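You operate a simulated robot arm through the tools that you are given. There is no shell and no other tool.

The job below is to be done with a simulated robot arm. You get a single attempt, and the scene is never put back.

TASK
Steer to the left mark, then the right mark, then centre and lock.
Fine: the yellow end marks of the steering knob; the red lock pin is pushed in at the end.

It is judged by the outcome, as a careful person would: the job done as asked, and still so three seconds after it is handed in. It fails if anything else is knocked over, pushed out of place, dropped, spilled or broken.

THE ROBOT
A 7-joint arm with a two-finger parallel gripper, fixed in place. Base frame: the origin is at the foot of the arm, x ahead of it, y to its left, z up. Units: m, rad, N and s.
Its first joint turns from -2.601 to 2.601 rad. Payload 3.43 kg.
The TCP is the grasp point between the finger pads, 0.03 m short of the fingertips. In the tool frame z runs along the fingers and y along their closing line. Largest opening 0.094 m; finger width 0.028, thickness 0.01; the body of the gripper, 0.05 by 0.096 m, starts 0.055 m behind the TCP.
Orientation is that of the tool frame in the base frame, as [roll, pitch, yaw] about the fixed x, y, z axes, in that order (R = Rz(yaw) Ry(pitch) Rx(roll)). With the fingers straight down and closing along the base's y, the tool's x points along the base's -x, its y along +y and its z along -z.

THE INTERFACE
- The arm moves only by the tool drive_tool. Its argument "targets" is a list of rows, each a list of 7 numbers: the shift along the tool's x, y, z in m, then the turn, a rotation vector about the tool's x, y, z in rad, then the opening, from 0 (shut) to 1 (fully open). In form: [[x, y, z, ax, ay, az, hand], ...]. A call has 1 to 20 rows; each row shifts and turns the commanded pose from where the row before left it, along the tool's axes as they then stand. A row lasts 0.2 s, in which the tool goes at most 0.05 m and 0.15 rad; a call with a longer step from one row to the next is refused whole, and so is a gripper value outside its range. A pose out of reach is approached as far as the arm can. The call stops where the force on the tool passes 40 N (or 10 N more than at its start, if that is more) or the arm is blocked; 0.2 s more then pass. The fingers move at their own pace (about 0.045 m/s each) and stop on an object; they squeeze with about 42 N. The grip force told is the motor's: it shows also when the fingers shut on nothing. Time passes only in rows, and 0.2 s behind the last, so rows that do not move let the fingers close. It gives the time, the measured TCP pose, the force on the tool (base axes), the opening and the grip force at its end, in the units of the frame above (readings bear some noise), with the torque about the TCP (base axes, N m) and any sound that the robot's microphone picked up, and new pictures: "views" is both (left out), scene, wrist or none.
- Cameras (640 x 400 px; columns grow to the right, rows downward): "scene" is fixed at [0.4106, 0.6341, 1.4675]; the picture's right is [-0.81, -0.58, 0.00], its down [-0.22, 0.30, -0.93] and it looks along [0.54, -0.75, -0.37] (base axes); focal length 321 px, centre (320, 200). "wrist" rides on the gripper at [0.076, 0.014, -0.103] in the tool frame; the picture's right is [-0.18, 0.98, 0.00], its down [-0.75, -0.14, -0.64] and it looks along [-0.63, -0.12, 0.77] (tool axes); focal length 243 px, centre (320, 200). There is no depth. A picture from a camera that has moved, and an enlarged one, comes with that camera's place and axes in the base frame and with its lens. The place of the scene camera against the robot may be out by one fixed shift of up to 0.025 m in any direction.
- inspect(camera, box): a new picture of the part [left, top, right, bottom] of that camera's present view, enlarged. The clock stands still meanwhile.
- hand_in(): hands the job in; it is judged then, once.

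Places have to be worked out from the pictures, the camera data and where the tool is seen. Open the gripper and draw the arm clear of the work before you hand the job in, unless the task says otherwise.

The tools are called as name(argument=value, ...) on one line, values as JSON. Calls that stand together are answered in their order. drive_tool: Moves the arm, as the interface text tells. Its arguments: {"type":"object","properties":{"targets":{"type":"array","items":{"type":"array","items":{"type":"number"}}},"views":{"type":"string","enum":["both","scene","wrist","none"]}},"required":["targets"]} The other tools are called the same way: inspect (camera, box) takes an enlarged picture of a part of a camera's view; hand_in () hands the job in.

At the start:

```text
t: 0.0
eef_pos: [0.9687, -0.1972, 1.1707]
tool_rot: [3.142, 0.0, -3.141]
contact_force: [-0.8, 0.3, 0.6]
wrist_torque: [0.0, 0.0, 0.0]
gripper_width: 0.0942
grip_force: 0.0
```

scene: 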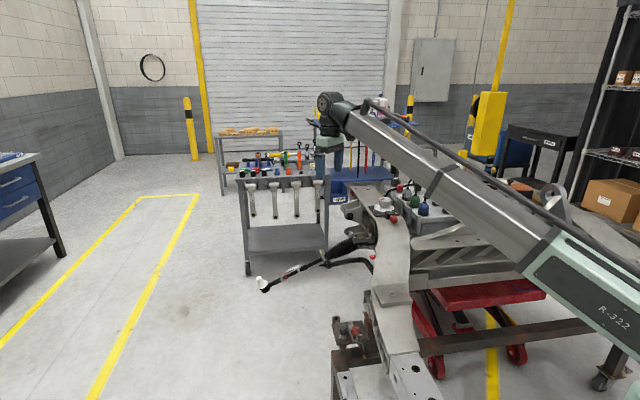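
wrist: 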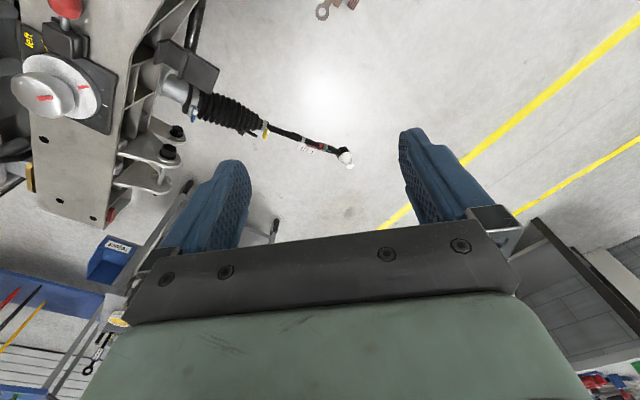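

The wrist view shows a grey knob on a beam with a plate carrying a yellow "left" label, and a red pin near it. I'll look closer at both views before moving.

inspect(camera="wrist", box=[0, 0, 200, 125])

inspect(camera="scene", box=[330, 160, 458, 240])

```text
3.20 times, centred on (100, 62) of wrist
camera zoom: at [0.8921, -0.1835, 1.2724], right [0.18, 0.98, 0.0], down [0.75, -0.14, 0.64], along [0.63, -0.12, -0.77], focal length 776 px, centre (1024, 640)
```

zoom: 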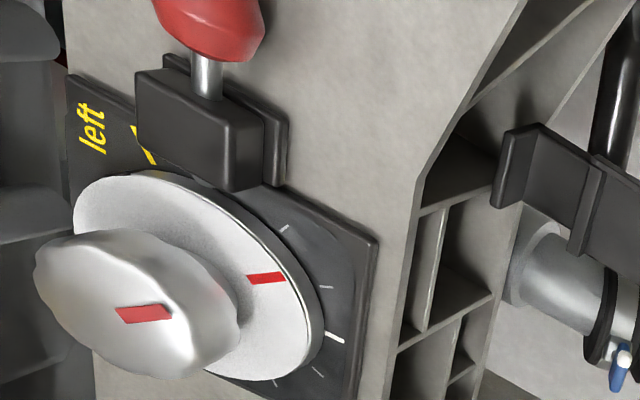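

```text
5.00 times, centred on (394, 200) of scene
camera zoom: at [0.4106, 0.6341, 1.4675], right [-0.81, -0.58, 0.0], down [-0.22, 0.3, -0.93], along [0.54, -0.75, -0.37], focal length 1607 px, centre (-50, 200)
```

zoom: 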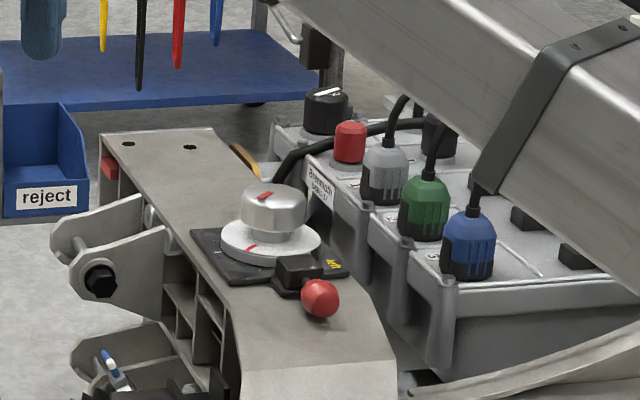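

The knob axis looks vertical, with its cap near (0.92, -0.54, 0.96). The dial plate is under it and the red lock pin is on its near (-x) side. I'll move at constant height to about (0.76, -0.50, 1.17) so the wrist camera faces the knob.

drive_tool(targets=[[0.021, -0.03, 0, 0, 0, 0, 1], [0.021, -0.03, 0, 0, 0, 0, 1], [0.021, -0.03, 0, 0, 0, 0, 1], [0.021, -0.03, 0, 0, 0, 0, 1], [0.021, -0.03, 0, 0, 0, 0, 1], [0.021, -0.03, 0, 0, 0, 0, 1], [0.021, -0.03, 0, 0, 0, 0, 1], [0.021, -0.03, 0, 0, 0, 0, 1], [0.021, -0.03, 0, 0, 0, 0, 1], [0.021, -0.03, 0, 0, 0, 0, 1]])

```text
t: 2.2
eef_pos: [0.757, -0.4978, 1.1676]
tool_rot: [3.14, 0.0, -3.139]
contact_force: [-0.1, 1.2, -0.3]
wrist_torque: [-0.03, 0.03, -0.02]
gripper_width: 0.094
grip_force: 0.1
camera wrist: at [0.6822, -0.4833, 1.2708], right [0.18, 0.98, 0.0], down [0.75, -0.14, 0.64], along [0.63, -0.12, -0.77], focal length 243 px, centre (320, 200)
```

scene: 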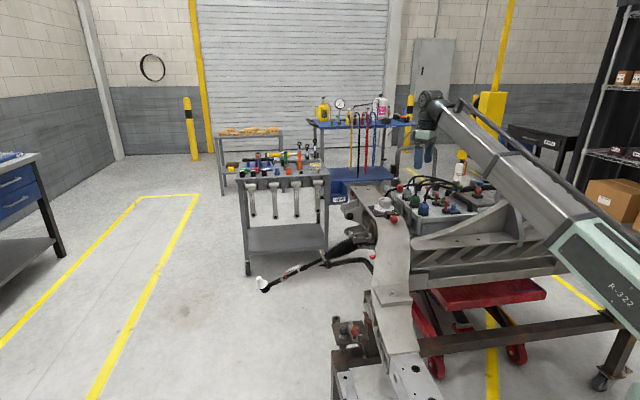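
wrist: 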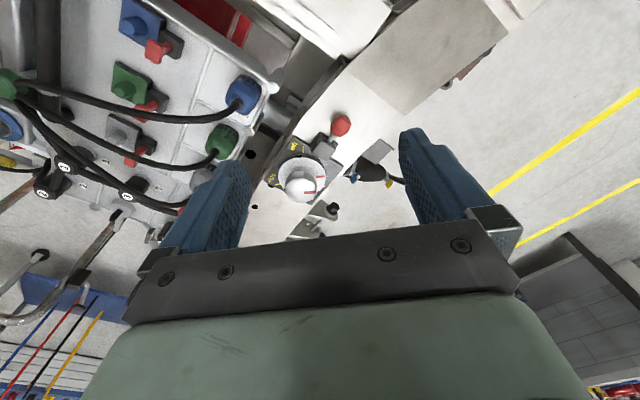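

inspect(camera="wrist", box=[240, 100, 368, 180])

inspect(camera="wrist", box=[240, 145, 368, 225])

inspect(camera="scene", box=[354, 180, 418, 220])

```text
5.00 times, centred on (304, 140) of wrist
camera zoom: at [0.6822, -0.4833, 1.2708], right [0.18, 0.98, 0.0], down [0.75, -0.14, 0.64], along [0.63, -0.12, -0.77], focal length 1213 px, centre (400, 500)
```

zoom: 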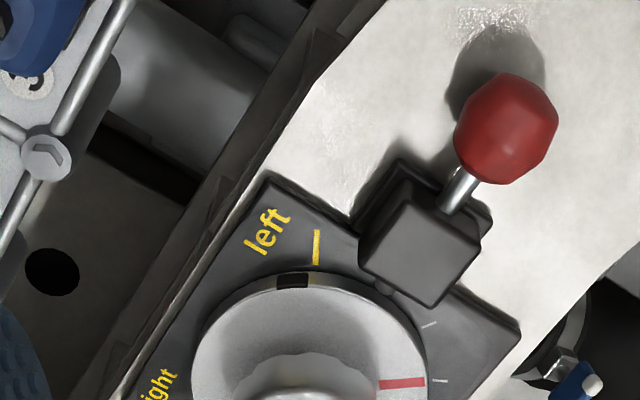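

```text
5.00 times, centred on (304, 185) of wrist
camera zoom: at [0.6822, -0.4833, 1.2708], right [0.18, 0.98, 0.0], down [0.75, -0.14, 0.64], along [0.63, -0.12, -0.77], focal length 1213 px, centre (400, 275)
```

zoom: 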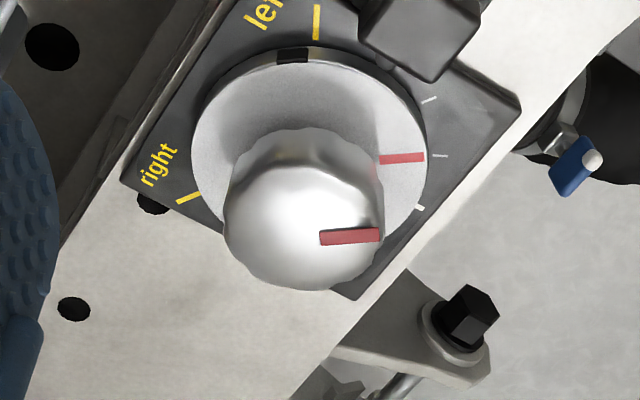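

```text
10.00 times, centred on (386, 200) of scene
camera zoom: at [0.4106, 0.6341, 1.4675], right [-0.81, -0.58, 0.0], down [-0.22, 0.3, -0.93], along [0.54, -0.75, -0.37], focal length 3214 px, centre (-340, 200)
```

zoom: 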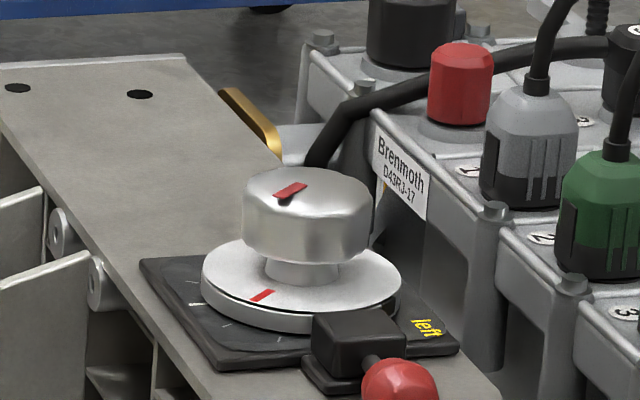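

The zoom shows the dial clearly. Taken about a knob axis near (0.924, -0.561), the left mark is at about 164°, the right mark about -72°, the thick white centre tick about 45°, the pointer about 80°, and the lock block about 134°. That puts the knob about 1.08 m from the base, so I'll check the reach by going above it at z≈1.12.

drive_tool(targets=[[-0.0278, -0.0105, 0.008, 0, 0, 0, 1], [-0.0278, -0.0105, 0.008, 0, 0, 0, 1], [-0.0278, -0.0105, 0.008, 0, 0, 0, 1], [-0.0278, -0.0105, 0.008, 0, 0, 0, 1], [-0.0278, -0.0105, 0.008, 0, 0, 0, 1], [-0.0278, -0.0105, 0.008, 0, 0, 0, 1], [0, 0, 0, 0, 0, 0, 1]])

```text
t: 3.8
eef_pos: [0.9248, -0.5615, 1.1209]
tool_rot: [-3.141, 0.0, 3.141]
contact_force: [0.0, -0.2, 0.4]
wrist_torque: [0.01, -0.02, 0.01]
gripper_width: 0.0942
grip_force: 0.0
camera wrist: at [0.8496, -0.5469, 1.224], right [0.18, 0.98, 0.0], down [0.75, -0.14, 0.64], along [0.63, -0.12, -0.77], focal length 243 px, centre (320, 200)
```

scene: 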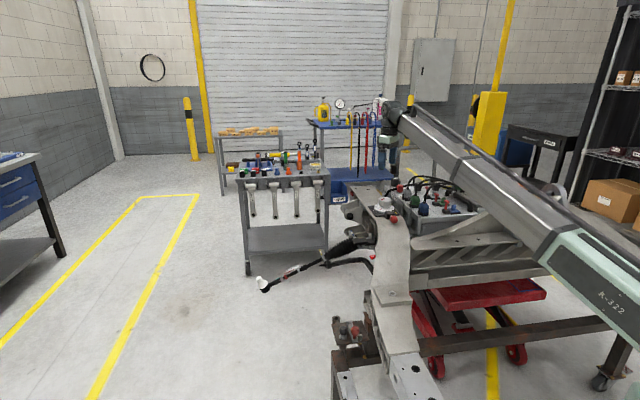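
wrist: 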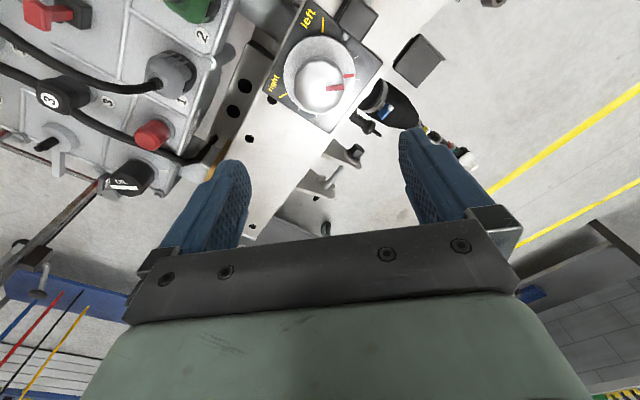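

Reach is fine here. I'll zoom in to fix the knob position from this second viewpoint.

inspect(camera="wrist", box=[256, 0, 416, 100])

inspect(camera="wrist", box=[256, 50, 416, 150])

```text
4.00 times, centred on (336, 50) of wrist
camera zoom: at [0.8496, -0.5469, 1.224], right [0.18, 0.98, 0.0], down [0.75, -0.14, 0.64], along [0.63, -0.12, -0.77], focal length 970 px, centre (256, 800)
```

zoom: 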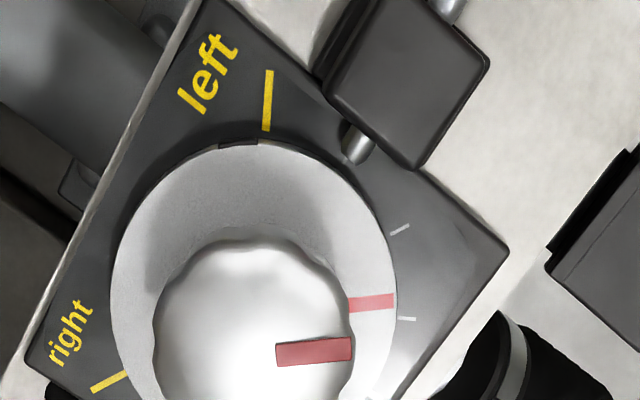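

```text
4.00 times, centred on (336, 100) of wrist
camera zoom: at [0.8496, -0.5469, 1.224], right [0.18, 0.98, 0.0], down [0.75, -0.14, 0.64], along [0.63, -0.12, -0.77], focal length 970 px, centre (256, 600)
```

zoom: 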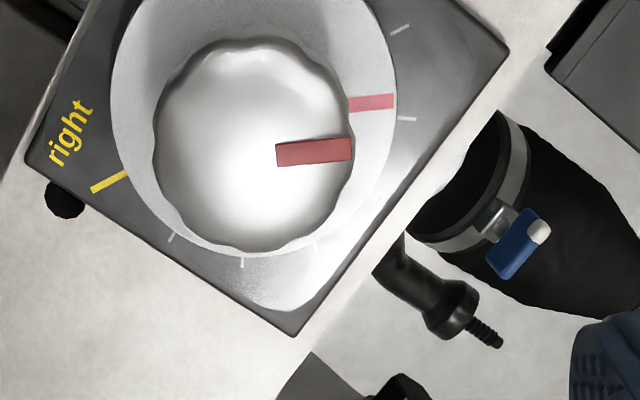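

The two wrist views agree. The axis is at about (0.924, -0.561) and the cap top at z≈0.945 with radius ≈0.027. The marks are at 165.4° and -74.4°, centre is ≈45.5°, and the pointer is now ≈82.5°. Before gripping I'll test in free air how far the wrist can turn counter-clockwise as seen from above.

drive_tool(targets=[[0, 0, 0, 0, 0, -0.15, 1], [0, 0, 0, 0, 0, -0.15, 1], [0, 0, 0, 0, 0, -0.15, 1], [0, 0, 0, 0, 0, -0.15, 1], [0, 0, 0, 0, 0, -0.15, 1], [0, 0, 0, 0, 0, -0.15, 1], [0, 0, 0, 0, 0, -0.15, 1], [0, 0, 0, 0, 0, -0.15, 1], [0, 0, 0, 0, 0, -0.15, 1], [0, 0, 0, 0, 0, -0.15, 1], [0, 0, 0, 0, 0, -0.15, 1], [0, 0, 0, 0, 0, -0.15, 1]])

```text
t: 6.4
eef_pos: [0.9243, -0.5606, 1.1212]
tool_rot: [3.141, -0.001, -1.341]
contact_force: [-0.3, -0.4, -0.6]
wrist_torque: [0.02, -0.02, -0.03]
gripper_width: 0.0939
grip_force: 0.0
camera wrist: at [0.9293, -0.6378, 1.2242], right [-1.0, -0.05, 0.0], down [-0.04, 0.77, 0.64], along [-0.03, 0.64, -0.77], focal length 243 px, centre (320, 200)
```

scene: 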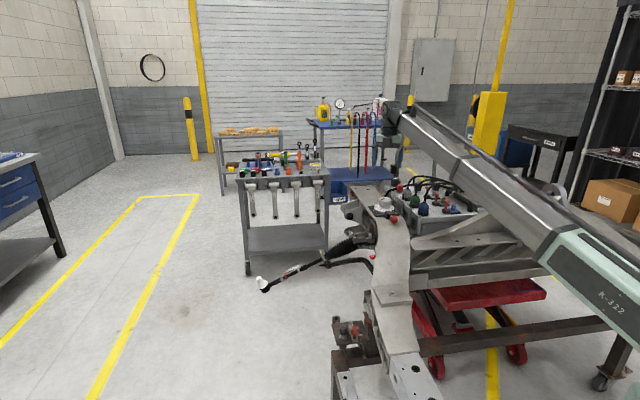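
wrist: 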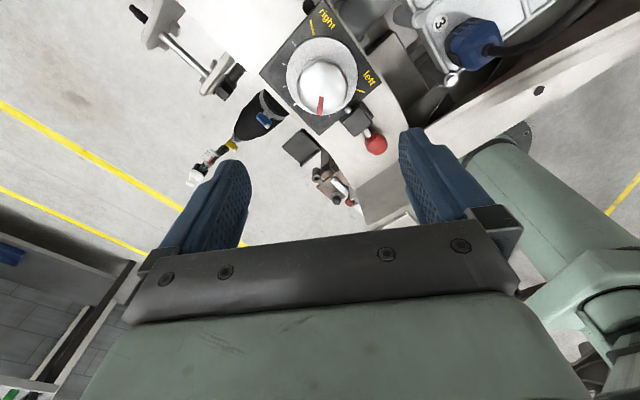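

All 103° was achieved. I'll keep turning the same way to find the limit.

drive_tool(targets=[[0, 0, 0, 0, 0, -0.15, 1], [0, 0, 0, 0, 0, -0.15, 1], [0, 0, 0, 0, 0, -0.15, 1], [0, 0, 0, 0, 0, -0.15, 1], [0, 0, 0, 0, 0, -0.15, 1], [0, 0, 0, 0, 0, -0.15, 1], [0, 0, 0, 0, 0, -0.15, 1], [0, 0, 0, 0, 0, -0.15, 1], [0, 0, 0, 0, 0, -0.15, 1], [0, 0, 0, 0, 0, -0.15, 1]], views="wrist")

```text
t: 8.6
eef_pos: [0.9242, -0.5601, 1.1212]
tool_rot: [-3.139, -0.001, -0.7]
contact_force: [0.2, -0.7, 0.3]
wrist_torque: [0.04, 0.01, -0.01]
gripper_width: 0.0939
grip_force: 0.0
out of reach, approached as far as the arm can: row 5, 6, 7, 8, 9, 10
camera wrist: at [0.9747, -0.6205, 1.2242], right [-0.78, -0.63, 0.0], down [-0.48, 0.59, 0.64], along [-0.41, 0.5, -0.77], focal length 243 px, centre (320, 200)
```

wrist: 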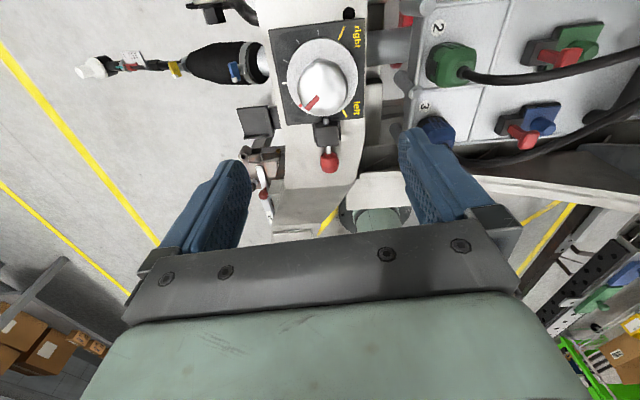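

The counter-clockwise limit is at yaw ≈ -0.70. Next I'll turn back and check whether the commanded pose ran ahead of the real one.

drive_tool(targets=[[0, 0, 0, 0, 0, 0.15, 1], [0, 0, 0, 0, 0, 0.15, 1], [0, 0, 0, 0, 0, 0.15, 1], [0, 0, 0, 0, 0, 0.15, 1], [0, 0, 0, 0, 0, 0.15, 1], [0, 0, 0, 0, 0, 0.15, 1], [0, 0, 0, 0, 0, 0.15, 1], [0, 0, 0, 0, 0, 0.15, 1], [0, 0, 0, 0, 0, 0.15, 1], [0, 0, 0, 0, 0, 0.15, 1]], views="none")

```text
t: 10.8
eef_pos: [0.9248, -0.5619, 1.121]
tool_rot: [3.14, 0.001, -2.205]
contact_force: [0.0, 0.1, 0.3]
wrist_torque: [0.0, 0.0, -0.01]
gripper_width: 0.0938
grip_force: 0.1
```

The command resets to where the arm really is. Now I'll look for the clockwise limit.

drive_tool(targets=[[0, 0, 0, 0, 0, 0.15, 1], [0, 0, 0, 0, 0, 0.15, 1], [0, 0, 0, 0, 0, 0.15, 1], [0, 0, 0, 0, 0, 0.15, 1], [0, 0, 0, 0, 0, 0.15, 1], [0, 0, 0, 0, 0, 0.15, 1], [0, 0, 0, 0, 0, 0.15, 1], [0, 0, 0, 0, 0, 0.15, 1], [0, 0, 0, 0, 0, 0.15, 1], [0, 0, 0, 0, 0, 0.15, 1], [0, 0, 0, 0, 0, 0.15, 1], [0, 0, 0, 0, 0, 0.15, 1], [0, 0, 0, 0, 0, 0.15, 1], [0, 0, 0, 0, 0, 0.15, 1], [0, 0, 0, 0, 0, 0.15, 1], [0, 0, 0, 0, 0, 0.15, 1], [0, 0, 0, 0, 0, 0.15, 1], [0, 0, 0, 0, 0, 0.15, 1], [0, 0, 0, 0, 0, 0.15, 1], [0, 0, 0, 0, 0, 0.15, 1]], views="wrist")

drive_tool(targets=[[0, 0, 0, 0, 0, 0.15, 1], [0, 0, 0, 0, 0, 0.15, 1], [0, 0, 0, 0, 0, 0.15, 1], [0, 0, 0, 0, 0, 0.15, 1], [0, 0, 0, 0, 0, 0.15, 1], [0, 0, 0, 0, 0, 0.15, 1], [0, 0, 0, 0, 0, 0.15, 1], [0, 0, 0, 0, 0, 0.15, 1], [0, 0, 0, 0, 0, 0.15, 1], [0, 0, 0, 0, 0, 0.15, 1]], views="wrist")

```text
t: 15.0
eef_pos: [0.926, -0.5609, 1.1225]
tool_rot: [-3.141, -0.002, 1.08]
contact_force: [0.3, 0.8, -0.4]
wrist_torque: [-0.01, -0.01, 0.0]
gripper_width: 0.0943
grip_force: 0.1
camera wrist: at [0.9742, -0.501, 1.2246], right [0.78, -0.62, 0.0], down [-0.48, -0.6, 0.64], along [-0.4, -0.5, -0.77], focal length 243 px, centre (320, 200)
```

wrist: 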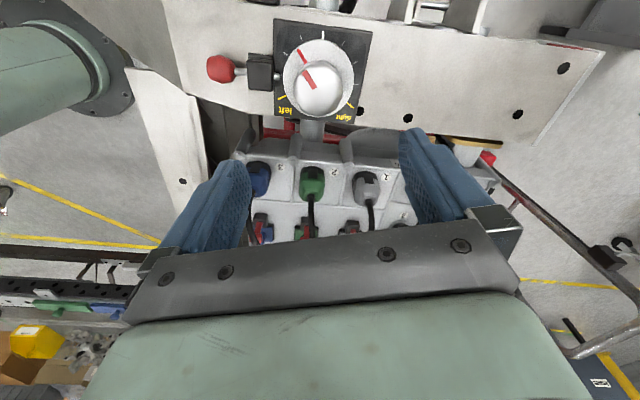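

```text
t: 17.2
eef_pos: [0.9247, -0.5609, 1.121]
tool_rot: [-3.139, 0.0, -0.418]
contact_force: [-0.4, -0.5, 0.3]
wrist_torque: [0.03, 0.03, -0.01]
gripper_width: 0.0942
grip_force: 0.0
camera wrist: at [0.9882, -0.6046, 1.2236], right [-0.57, -0.82, 0.0], down [-0.63, 0.43, 0.64], along [-0.53, 0.36, -0.77], focal length 243 px, centre (320, 200)
```

wrist: 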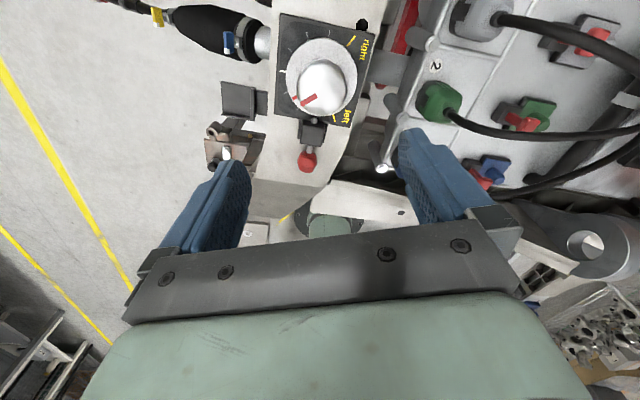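

There's plenty of wrist range, from about -24° to 320° unwrapped, so one grip taken at yaw≈180° can do the whole left, right, centre sequence. I'm turning back to yaw 180°.

drive_tool(targets=[[0, 0, 0, 0, 0, -0.15, 1], [0, 0, 0, 0, 0, -0.15, 1], [0, 0, 0, 0, 0, -0.15, 1], [0, 0, 0, 0, 0, -0.15, 1], [0, 0, 0, 0, 0, -0.15, 1], [0, 0, 0, 0, 0, -0.15, 1], [0, 0, 0, 0, 0, -0.15, 1], [0, 0, 0, 0, 0, -0.15, 1], [0, 0, 0, 0, 0, -0.15, 1], [0, 0, 0, 0, 0, -0.15, 1], [0, 0, 0, 0, 0, -0.15, 1], [0, 0, 0, 0, 0, -0.15, 1], [0, 0, 0, 0, 0, -0.15, 1], [0, 0, 0, 0, 0, -0.15, 1], [0, 0, 0, 0, 0, -0.15, 1], [0, 0, 0, 0, 0, -0.15, 1], [0, 0, 0, 0, 0, -0.15, 1], [0, 0, 0, 0, 0, -0.15, 1], [0, 0, 0, 0, 0, -0.15, 1], [0, 0, 0, 0, 0, -0.15, 1]], views="none")

drive_tool(targets=[[0, 0, 0, 0, 0, -0.14, 1], [0, 0, 0, 0, 0, -0.14, 1], [0, 0, 0, 0, 0, -0.14, 0.8], [0, 0, 0, 0, 0, -0.1396, 0.8], [0, 0, 0.03, 0, 0, 0, 0.8], [0, 0, 0.03, 0, 0, 0, 0.8], [0, 0, 0, 0, 0, 0, 0.8]], views="wrist")

```text
t: 21.4
eef_pos: [0.9243, -0.5625, 1.1194]
tool_rot: [3.14, -0.001, 2.586]
contact_force: [0.2, -0.6, 0.1]
wrist_torque: [0.0, -0.01, 0.01]
gripper_width: 0.0939
grip_force: 0.1
```

```text
t: 23.0
eef_pos: [0.9271, -0.5609, 1.0621]
tool_rot: [-3.141, 0.001, -3.138]
contact_force: [-0.4, 0.1, 1.0]
wrist_torque: [-0.02, -0.02, 0.0]
gripper_width: 0.0753
grip_force: 0.0
camera wrist: at [0.8507, -0.5467, 1.1659], right [0.18, 0.98, 0.0], down [0.75, -0.14, 0.64], along [0.63, -0.12, -0.77], focal length 243 px, centre (320, 200)
```

wrist: 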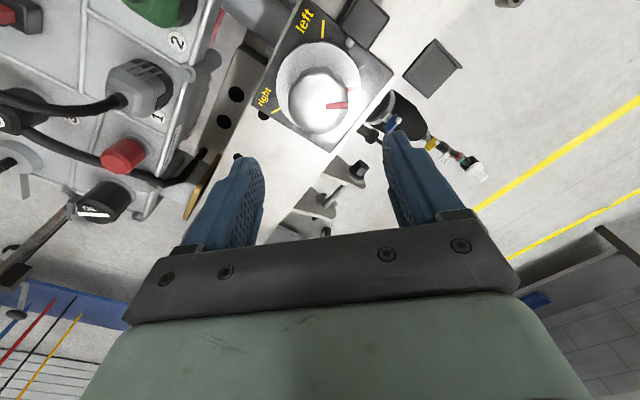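

I'm at z≈1.062 above the cap with the fingers partly open. I'll zoom in to refine the centring.

inspect(camera="wrist", box=[240, 20, 400, 120])

inspect(camera="wrist", box=[240, 80, 400, 180])

```text
4.00 times, centred on (320, 70) of wrist
camera zoom: at [0.8507, -0.5467, 1.1659], right [0.18, 0.98, 0.0], down [0.75, -0.14, 0.64], along [0.63, -0.12, -0.77], focal length 970 px, centre (320, 720)
```

zoom: 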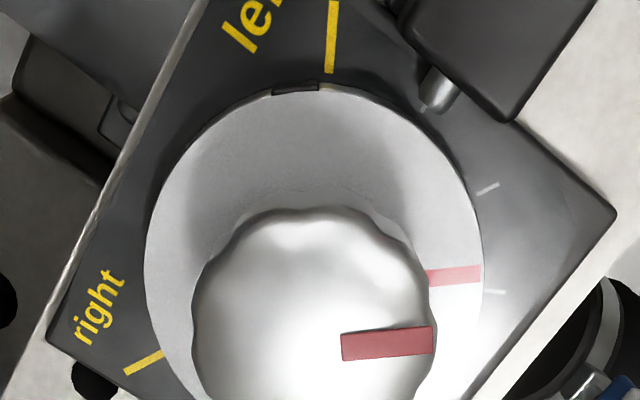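

```text
4.00 times, centred on (320, 130) of wrist
camera zoom: at [0.8507, -0.5467, 1.1659], right [0.18, 0.98, 0.0], down [0.75, -0.14, 0.64], along [0.63, -0.12, -0.77], focal length 970 px, centre (320, 480)
```

zoom: 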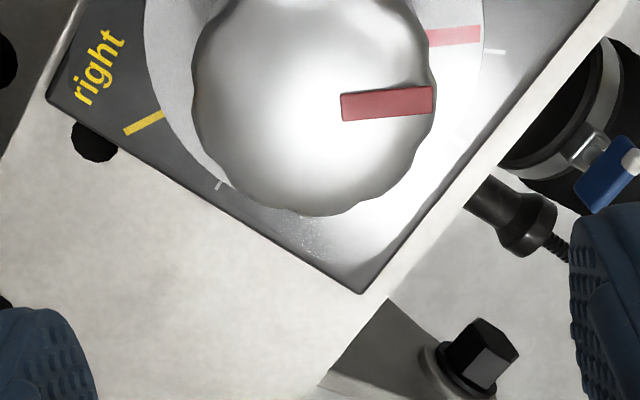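

The cap centre computes to (0.9236, -0.5613), within about 1 mm of my estimate. I'll shift about 3 mm in -x, descend to just above the cap and check again.

drive_tool(targets=[[0.003, -0.0005, 0.02, 0, 0, 0, 0.8], [0, 0, 0.02, 0, 0, 0, 0.8], [0, 0, 0.02, 0, 0, 0, 0.8], [0, 0, 0.015, 0, 0, 0, 0.8], [0, 0, 0, 0, 0, 0, 0.8]], views="both")

```text
t: 24.2
eef_pos: [0.923, -0.5614, 0.9887]
tool_rot: [-3.142, 0.0, -3.14]
contact_force: [0.6, -0.4, 0.0]
wrist_torque: [-0.02, -0.01, 0.0]
gripper_width: 0.0753
grip_force: 0.2
camera wrist: at [0.8478, -0.5471, 1.0896], right [0.18, 0.98, 0.0], down [0.75, -0.14, 0.64], along [0.63, -0.12, -0.77], focal length 243 px, centre (320, 200)
```

scene: 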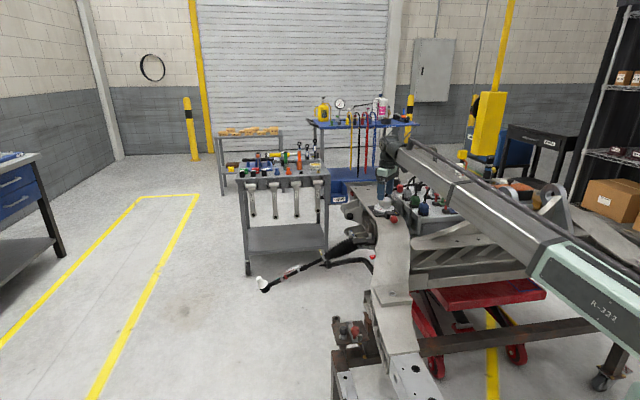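
wrist: 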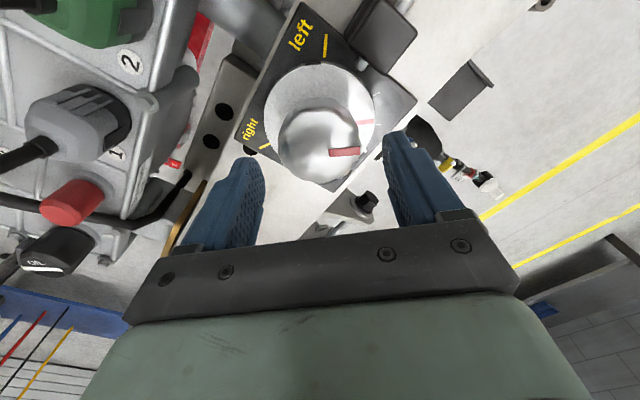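

inspect(camera="scene", box=[354, 160, 418, 230])

inspect(camera="wrist", box=[224, 80, 416, 200])

```text
5.71 times, centred on (386, 195) of scene
camera zoom: at [0.4106, 0.6341, 1.4675], right [-0.81, -0.58, 0.0], down [-0.22, 0.3, -0.93], along [0.54, -0.75, -0.37], focal length 1836 px, centre (-57, 229)
```

zoom: 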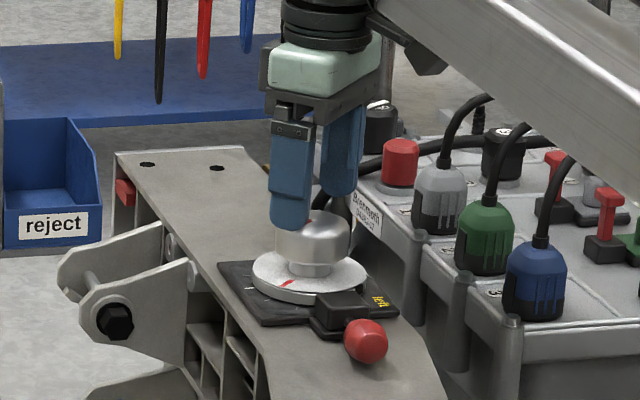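

```text
3.33 times, centred on (320, 140) of wrist
camera zoom: at [0.8478, -0.5471, 1.0896], right [0.18, 0.98, 0.0], down [0.75, -0.14, 0.64], along [0.63, -0.12, -0.77], focal length 809 px, centre (320, 400)
```

zoom: 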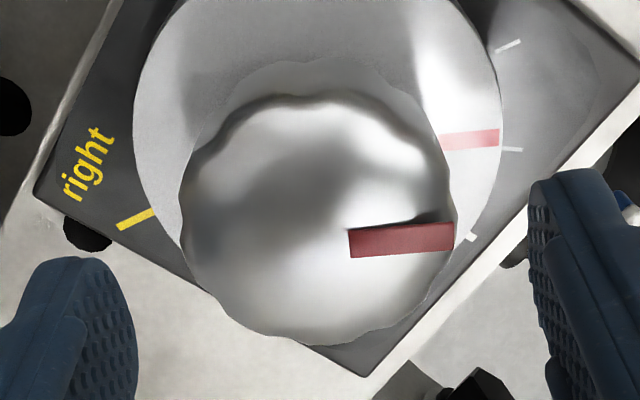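

The cap is centred between the fingers, so I'm descending 44 mm to put the pads around it.

drive_tool(targets=[[-0.001, 0, 0.015, 0, 0, 0, 0.8], [0, 0, 0.015, 0, 0, 0, 0.8], [0, 0, 0.014, 0, 0, 0, 0.8], [0, 0, 0, 0, 0, 0, 0.8]], views="both")

```text
t: 25.2
eef_pos: [0.9229, -0.562, 0.9454]
tool_rot: [-3.141, 0.0, -3.14]
contact_force: [0.5, 0.1, -0.5]
wrist_torque: [0.02, 0.02, 0.0]
gripper_width: 0.0751
grip_force: 0.0
camera wrist: at [0.8475, -0.5471, 1.0472], right [0.18, 0.98, 0.0], down [0.75, -0.14, 0.64], along [0.63, -0.12, -0.77], focal length 243 px, centre (320, 200)
```

scene: 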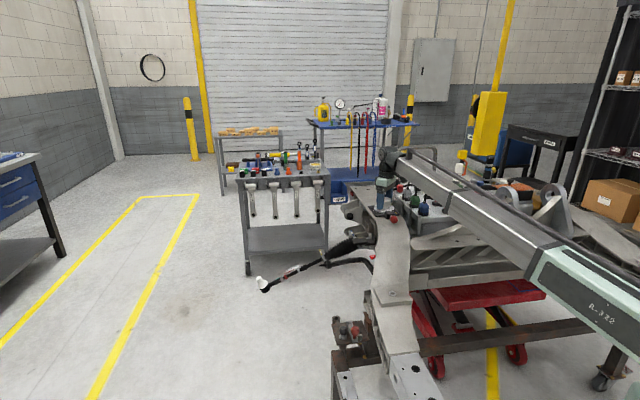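
wrist: 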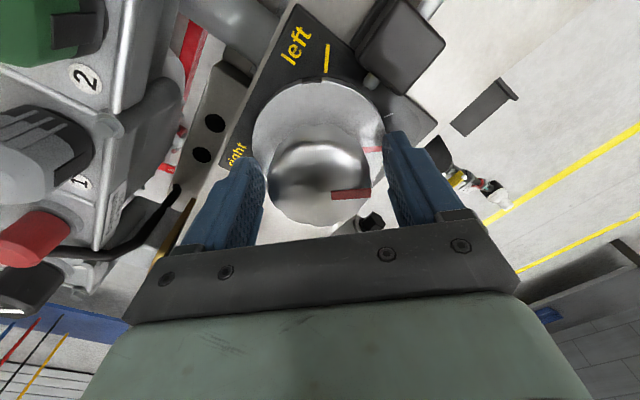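

The cap sits right at the TCP projection (320, 187). Now I'm closing the gripper without moving.

drive_tool(targets=[[0, 0, 0, 0, 0, 0, 0.6], [0, 0, 0, 0, 0, 0, 0.4], [0, 0, 0, 0, 0, 0, 0.4], [0, 0, 0, 0, 0, 0, 0.4]], views="both")

```text
t: 26.2
eef_pos: [0.9238, -0.5624, 0.9442]
tool_rot: [-3.141, 0.0, -3.139]
contact_force: [0.6, -1.9, -1.5]
wrist_torque: [-0.02, -0.02, 0.01]
gripper_width: 0.0558
grip_force: 45.0
camera wrist: at [0.8475, -0.5474, 1.0473], right [0.18, 0.98, 0.0], down [0.75, -0.14, 0.64], along [0.63, -0.12, -0.77], focal length 243 px, centre (320, 200)
```

scene: 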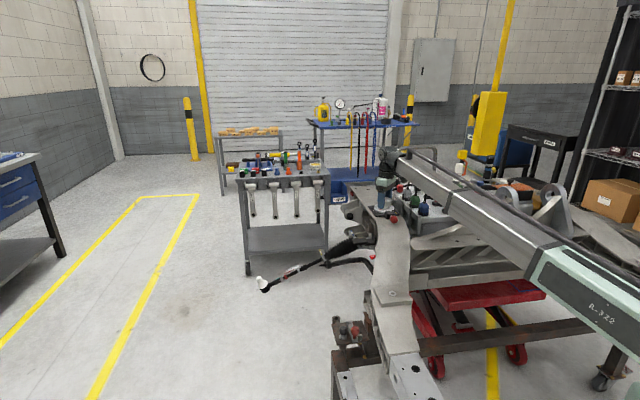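
wrist: 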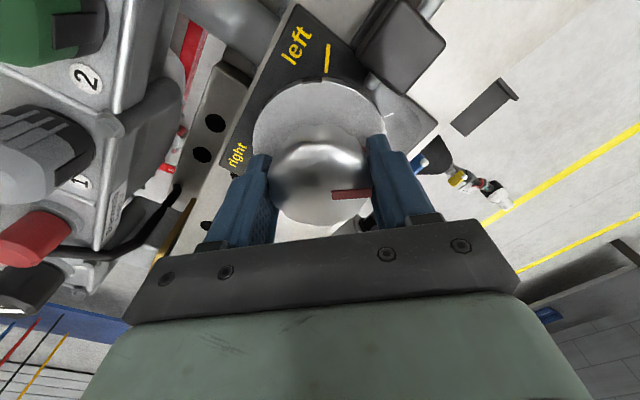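

Gripped at 0.0558 m with almost no side load. I'll make a small trial turn counter-clockwise toward the left mark, 0.5 rad.

drive_tool(targets=[[0, 0, 0, 0, 0, -0.05, 0.4], [0, 0, 0, 0, 0, -0.05, 0.4], [0, 0, 0, 0, 0, -0.05, 0.4], [0, 0, 0, 0, 0, -0.05, 0.4], [0, 0, 0, 0, 0, -0.05, 0.4], [0, 0, 0, 0, 0, -0.05, 0.4], [0, 0, 0, 0, 0, -0.05, 0.4], [0, 0, 0, 0, 0, -0.05, 0.4], [0, 0, 0, 0, 0, -0.05, 0.4], [0, 0, 0, 0, 0, -0.05, 0.4]], views="wrist")

```text
t: 28.4
eef_pos: [0.9229, -0.5622, 0.9448]
tool_rot: [-3.138, 0.004, -2.642]
contact_force: [16.5, -11.2, 30.4]
wrist_torque: [0.09, -0.31, -0.16]
gripper_width: 0.0557
grip_force: 44.9
camera wrist: at [0.8495, -0.5856, 1.0469], right [-0.31, 0.95, 0.0], down [0.73, 0.24, 0.64], along [0.61, 0.2, -0.76], focal length 243 px, centre (320, 200)
```

wrist: 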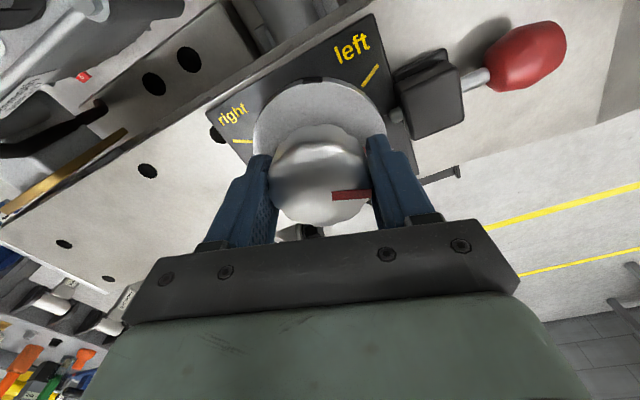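

The knob turned with the gripper, since the red bar is unchanged relative to the fingers. But there's a 30 N upward load and some side load, probably small tracking errors against the rigid knob. I'll pause to see if it settles.

drive_tool(targets=[[0, 0, 0, 0, 0, 0, 0.4], [0, 0, 0, 0, 0, 0, 0.4]], views="scene")

inspect(camera="wrist", box=[224, 60, 416, 180])

inspect(camera="scene", box=[354, 175, 418, 215])

```text
t: 29.0
eef_pos: [0.923, -0.5626, 0.9449]
tool_rot: [-3.138, 0.004, -2.641]
contact_force: [19.0, -11.7, 30.4]
wrist_torque: [0.38, -0.2, 0.06]
gripper_width: 0.0559
grip_force: 45.1
```

scene: 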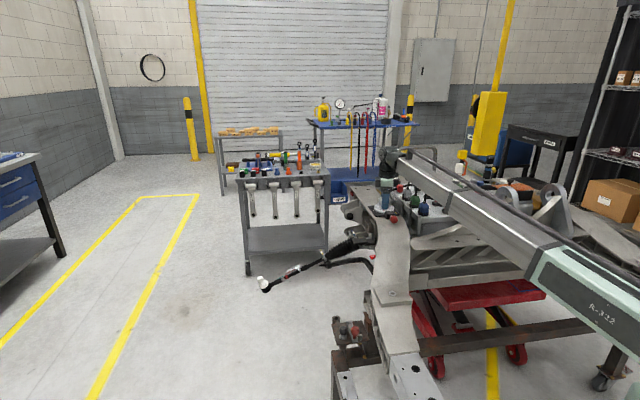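

```text
3.33 times, centred on (320, 120) of wrist
camera zoom: at [0.8494, -0.5855, 1.0469], right [-0.31, 0.95, 0.0], down [0.73, 0.24, 0.64], along [0.61, 0.2, -0.76], focal length 809 px, centre (320, 467)
```

zoom: 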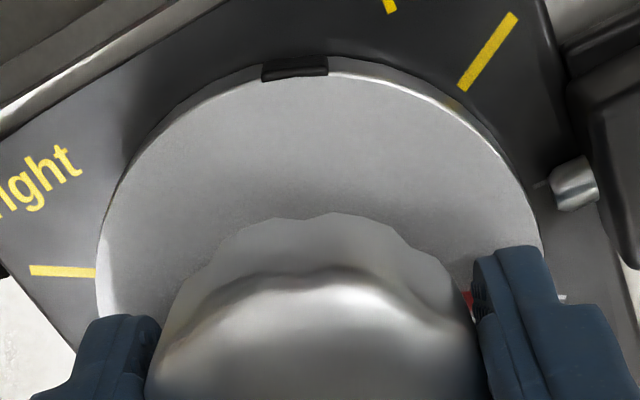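

```text
10.00 times, centred on (386, 195) of scene
camera zoom: at [0.4106, 0.6341, 1.4675], right [-0.81, -0.58, 0.0], down [-0.22, 0.3, -0.93], along [0.54, -0.75, -0.37], focal length 3214 px, centre (-340, 250)
```

zoom: 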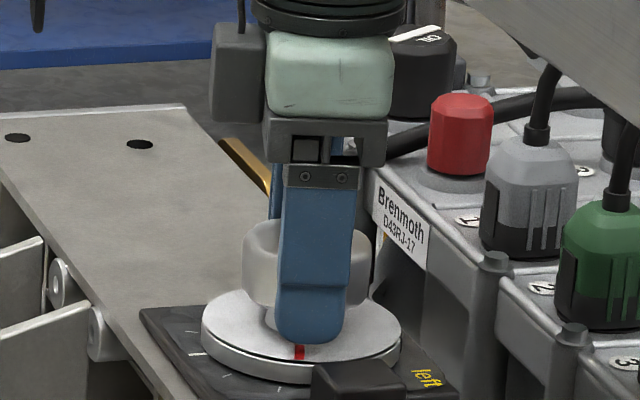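

The load is steady, so the commanded pose is about a millimetre off from the pose the knob holds. The close-up shows the fingertips clear of the disc and the block. I'll ease the command about 1 mm up and slightly toward (+x, -y) and read the force.

drive_tool(targets=[[-0.0003, -0.0006, -0.001, 0, 0, 0, 0.4], [0, 0, 0, 0, 0, 0, 0.4]], views="none")

```text
t: 29.6
eef_pos: [0.9218, -0.5618, 0.9445]
tool_rot: [3.142, 0.001, -2.641]
contact_force: [13.5, -6.9, 23.5]
wrist_torque: [0.03, -0.76, -0.08]
gripper_width: 0.0557
grip_force: 45.2
```

The force fell at roughly 7–10 N per mm. I'll ease further in the same directions to bring the load near zero.

drive_tool(targets=[[-0.0008, -0.0011, -0.0025, 0, 0, 0, 0.4], [0, 0, 0, 0, 0, 0, 0.4]], views="wrist")

```text
t: 30.2
eef_pos: [0.9229, -0.5614, 0.9445]
tool_rot: [3.138, -0.001, -2.642]
contact_force: [-5.6, 2.3, -1.7]
wrist_torque: [-0.59, -1.55, -0.08]
gripper_width: 0.0558
grip_force: 45.1
camera wrist: at [0.85, -0.5858, 1.0472], right [-0.31, 0.95, 0.0], down [0.73, 0.24, 0.64], along [0.61, 0.2, -0.77], focal length 243 px, centre (320, 200)
```

wrist: 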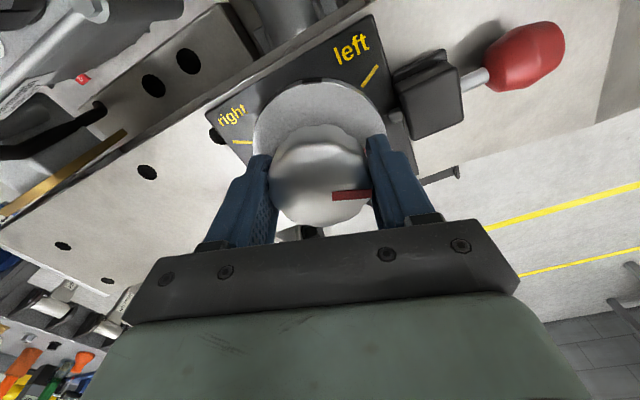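

The force is near zero now with only a small residual torque. I'll continue counter-clockwise another 0.4 rad and monitor.

drive_tool(targets=[[0, 0, 0, 0, 0, -0.05, 0.4], [0, 0, 0, 0, 0, -0.05, 0.4], [0, 0, 0, 0, 0, -0.05, 0.4], [0, 0, 0, 0, 0, -0.05, 0.4], [0, 0, 0, 0, 0, -0.05, 0.4], [0, 0, 0, 0, 0, -0.05, 0.4], [0, 0, 0, 0, 0, -0.05, 0.4], [0, 0, 0, 0, 0, -0.05, 0.4]], views="wrist")

```text
t: 31.6
eef_pos: [0.9227, -0.5622, 0.9448]
tool_rot: [3.138, 0.0, -2.353]
contact_force: [0.8, -0.9, -1.7]
wrist_torque: [0.2, 0.13, 0.12]
gripper_width: 0.056
grip_force: 45.1
stopped in row 6: the force on the tool passed its limit at 41 N (the readings are from after the stop); the commanded pose is now the measured one
camera wrist: at [0.8599, -0.6057, 1.0472], right [-0.57, 0.82, 0.0], down [0.63, 0.43, 0.64], along [0.53, 0.37, -0.77], focal length 243 px, centre (320, 200)
```

wrist: 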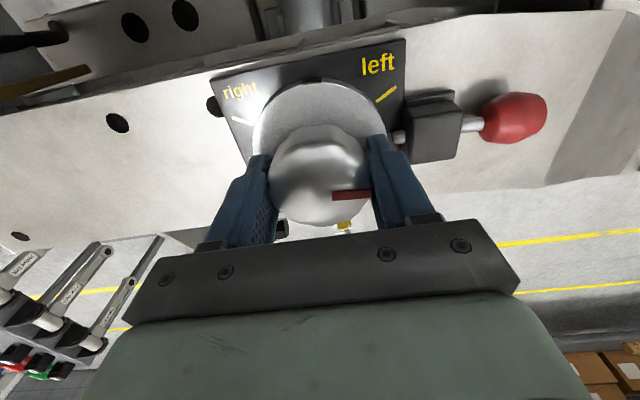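

The call stopped at 41 N and the command was reset to the measured pose, so the load is back to zero. I'll continue in short strokes so the load can't build up.

drive_tool(targets=[[0, 0, 0, 0, 0, -0.06, 0.4], [0, 0, 0, 0, 0, -0.06, 0.4], [0, 0, 0, 0, 0, -0.06, 0.4]], views="none")

```text
t: 32.4
eef_pos: [0.9241, -0.5627, 0.9447]
tool_rot: [3.139, 0.002, -2.174]
contact_force: [5.9, -2.4, 1.5]
wrist_torque: [-0.2, 0.92, -0.11]
gripper_width: 0.0556
grip_force: 45.0
```

That was gentle, at about 6 N. The pointer should be near 138°, with about 27° left to the left mark.

drive_tool(targets=[[0, 0, 0, 0, 0, -0.06, 0.4], [0, 0, 0, 0, 0, -0.06, 0.4], [0, 0, 0, 0, 0, -0.06, 0.4], [0, 0, 0, 0, 0, -0.06, 0.4]], views="wrist")

inspect(camera="wrist", box=[224, 60, 416, 180])

inspect(camera="scene", box=[354, 175, 418, 215])

```text
t: 33.4
eef_pos: [0.9229, -0.5621, 0.9441]
tool_rot: [3.14, 0.003, -1.932]
contact_force: [6.1, -0.6, -10.9]
wrist_torque: [-1.25, -0.85, -0.12]
gripper_width: 0.0559
grip_force: 44.7
camera wrist: at [0.8834, -0.628, 1.047], right [-0.85, 0.52, 0.0], down [0.4, 0.65, 0.64], along [0.33, 0.55, -0.77], focal length 243 px, centre (320, 200)
```

wrist: 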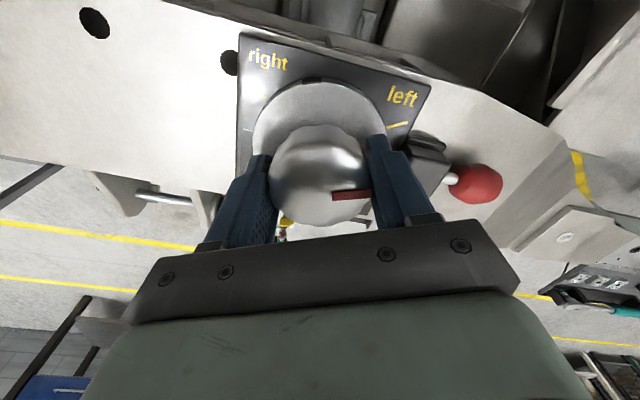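

```text
3.33 times, centred on (320, 120) of wrist
camera zoom: at [0.8834, -0.628, 1.047], right [-0.85, 0.52, 0.0], down [0.4, 0.65, 0.64], along [0.33, 0.55, -0.77], focal length 809 px, centre (320, 467)
```

zoom: 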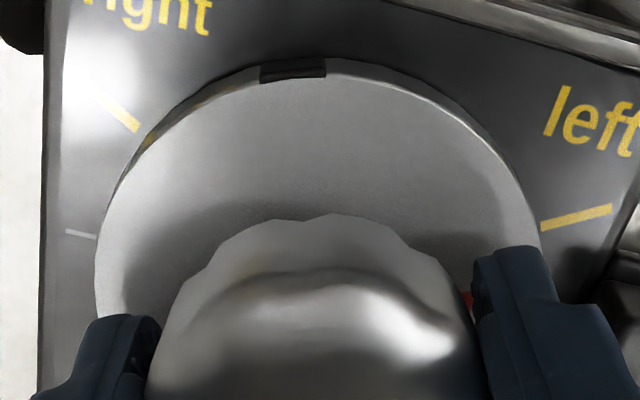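

```text
10.00 times, centred on (386, 195) of scene
camera zoom: at [0.4106, 0.6341, 1.4675], right [-0.81, -0.58, 0.0], down [-0.22, 0.3, -0.93], along [0.54, -0.75, -0.37], focal length 3214 px, centre (-340, 250)
```

zoom: 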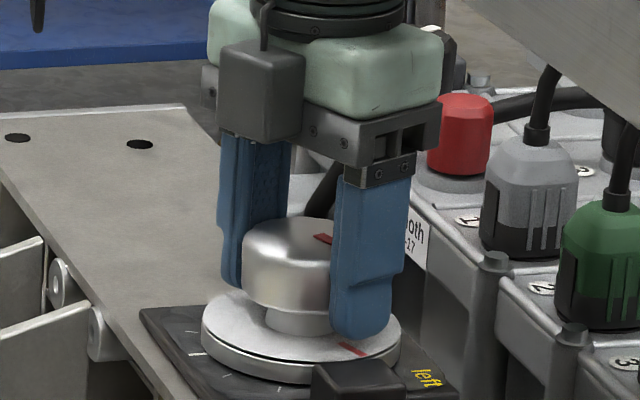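

The disc and notch stay fixed relative to the gripper, and there's about 14° to go. I'll continue 0.24 rad and look again.

drive_tool(targets=[[0, 0, 0, 0, 0, -0.06, 0.4], [0, 0, 0, 0, 0, -0.06, 0.4], [0, 0, 0, 0, 0, -0.06, 0.4], [0, 0, 0, 0, 0, -0.05, 0.4]], views="wrist")

inspect(camera="wrist", box=[224, 60, 416, 180])

inspect(camera="scene", box=[370, 190, 410, 215])

```text
t: 34.4
eef_pos: [0.9221, -0.5624, 0.9437]
tool_rot: [3.137, 0.002, -1.703]
contact_force: [9.2, -2.7, -14.9]
wrist_torque: [-0.51, 0.36, -0.13]
gripper_width: 0.056
grip_force: 45.4
camera wrist: at [0.8997, -0.6354, 1.047], right [-0.95, 0.31, 0.0], down [0.24, 0.73, 0.64], along [0.2, 0.61, -0.77], focal length 243 px, centre (320, 200)
```

wrist: 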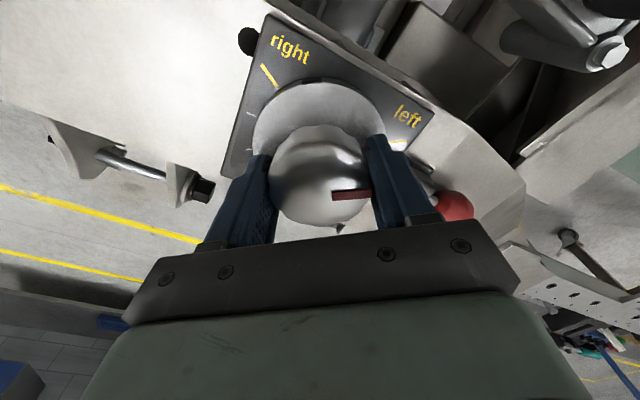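

```text
3.33 times, centred on (320, 120) of wrist
camera zoom: at [0.8997, -0.6354, 1.047], right [-0.95, 0.31, 0.0], down [0.24, 0.73, 0.64], along [0.2, 0.61, -0.77], focal length 809 px, centre (320, 467)
```

zoom: 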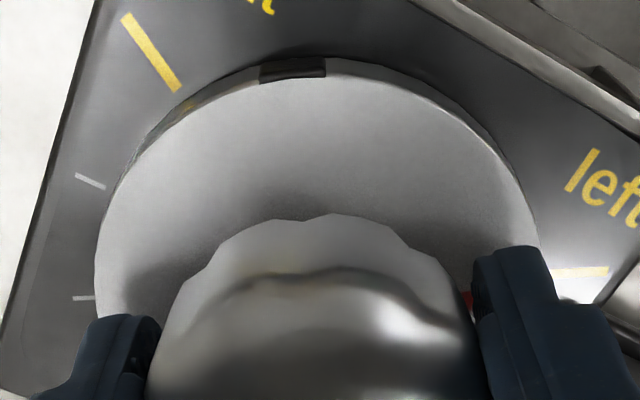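

```text
16.00 times, centred on (390, 202) of scene
camera zoom: at [0.4106, 0.6341, 1.4675], right [-0.81, -0.58, 0.0], down [-0.22, 0.3, -0.93], along [0.54, -0.75, -0.37], focal length 5142 px, centre (-800, 160)
```

zoom: 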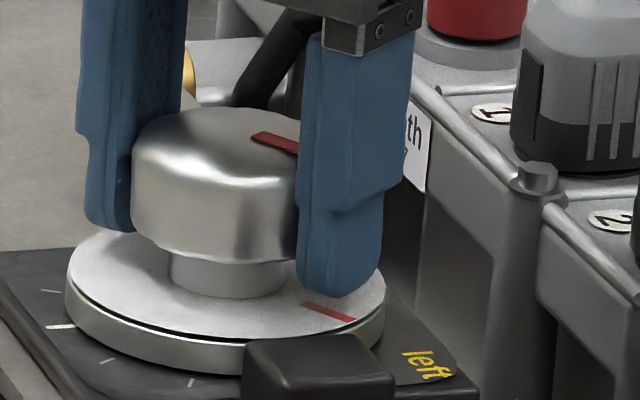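

The geometry puts the pointer within about 1.5° of the left mark. To confirm, I'll release the knob, rise straight up and look from above.

drive_tool(targets=[[0, 0, 0, 0, 0, 0, 0.8], [0, 0, 0, 0, 0, 0, 0.8], [0, 0, 0, 0, 0, 0, 0.8], [0, 0, -0.02, 0, 0, 0, 0.8], [0, 0, -0.03, 0, 0, 0, 0.8], [0, 0, -0.03, 0, 0, 0, 0.8], [0, 0, -0.03, 0, 0, 0, 0.8], [0, 0, -0.03, 0, 0, 0, 0.8], [0, 0, 0, 0, 0, 0, 0.8]], views="wrist")

inspect(camera="wrist", box=[240, 0, 400, 100])

inspect(camera="scene", box=[370, 190, 410, 215])

```text
t: 36.4
eef_pos: [0.9201, -0.5602, 1.087]
tool_rot: [3.136, 0.0, -1.704]
contact_force: [-0.3, -0.3, 0.7]
wrist_torque: [0.0, -0.01, -0.02]
gripper_width: 0.0753
grip_force: 0.2
camera wrist: at [0.8974, -0.6346, 1.1897], right [-0.95, 0.31, 0.0], down [0.24, 0.73, 0.64], along [0.2, 0.61, -0.77], focal length 243 px, centre (320, 200)
```

wrist: 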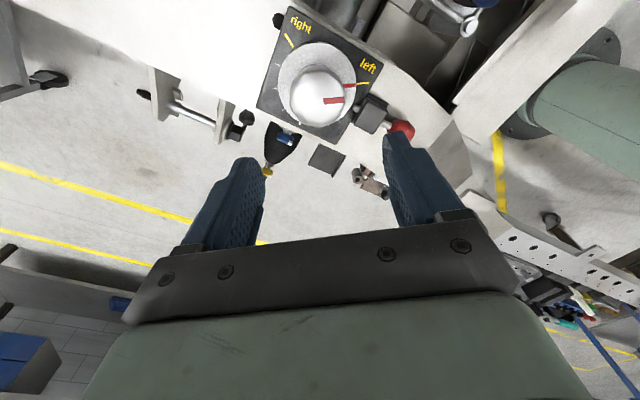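

```text
4.00 times, centred on (320, 50) of wrist
camera zoom: at [0.8974, -0.6346, 1.1897], right [-0.95, 0.31, 0.0], down [0.24, 0.73, 0.64], along [0.2, 0.61, -0.77], focal length 970 px, centre (320, 800)
```

zoom: 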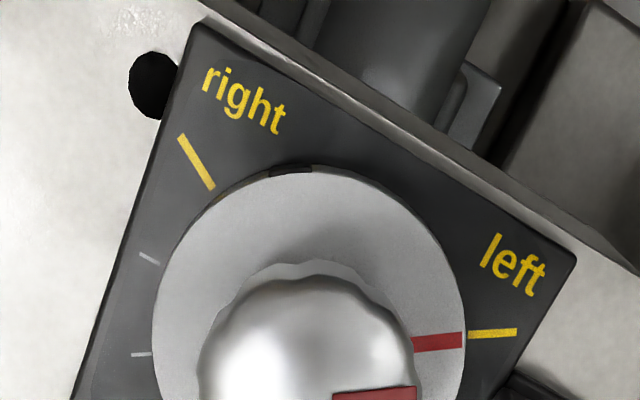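

```text
16.00 times, centred on (390, 202) of scene
camera zoom: at [0.4106, 0.6341, 1.4675], right [-0.81, -0.58, 0.0], down [-0.22, 0.3, -0.93], along [0.54, -0.75, -0.37], focal length 5142 px, centre (-800, 160)
```

zoom: 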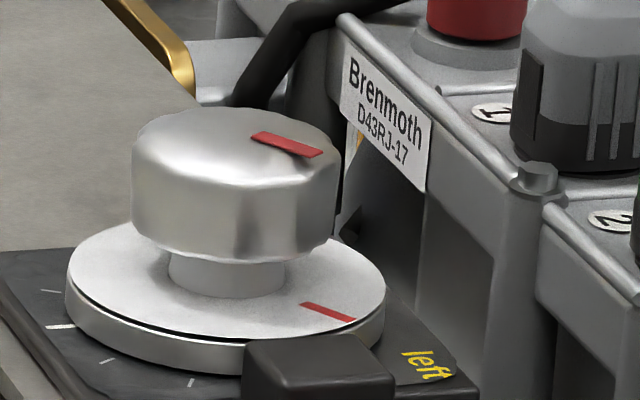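

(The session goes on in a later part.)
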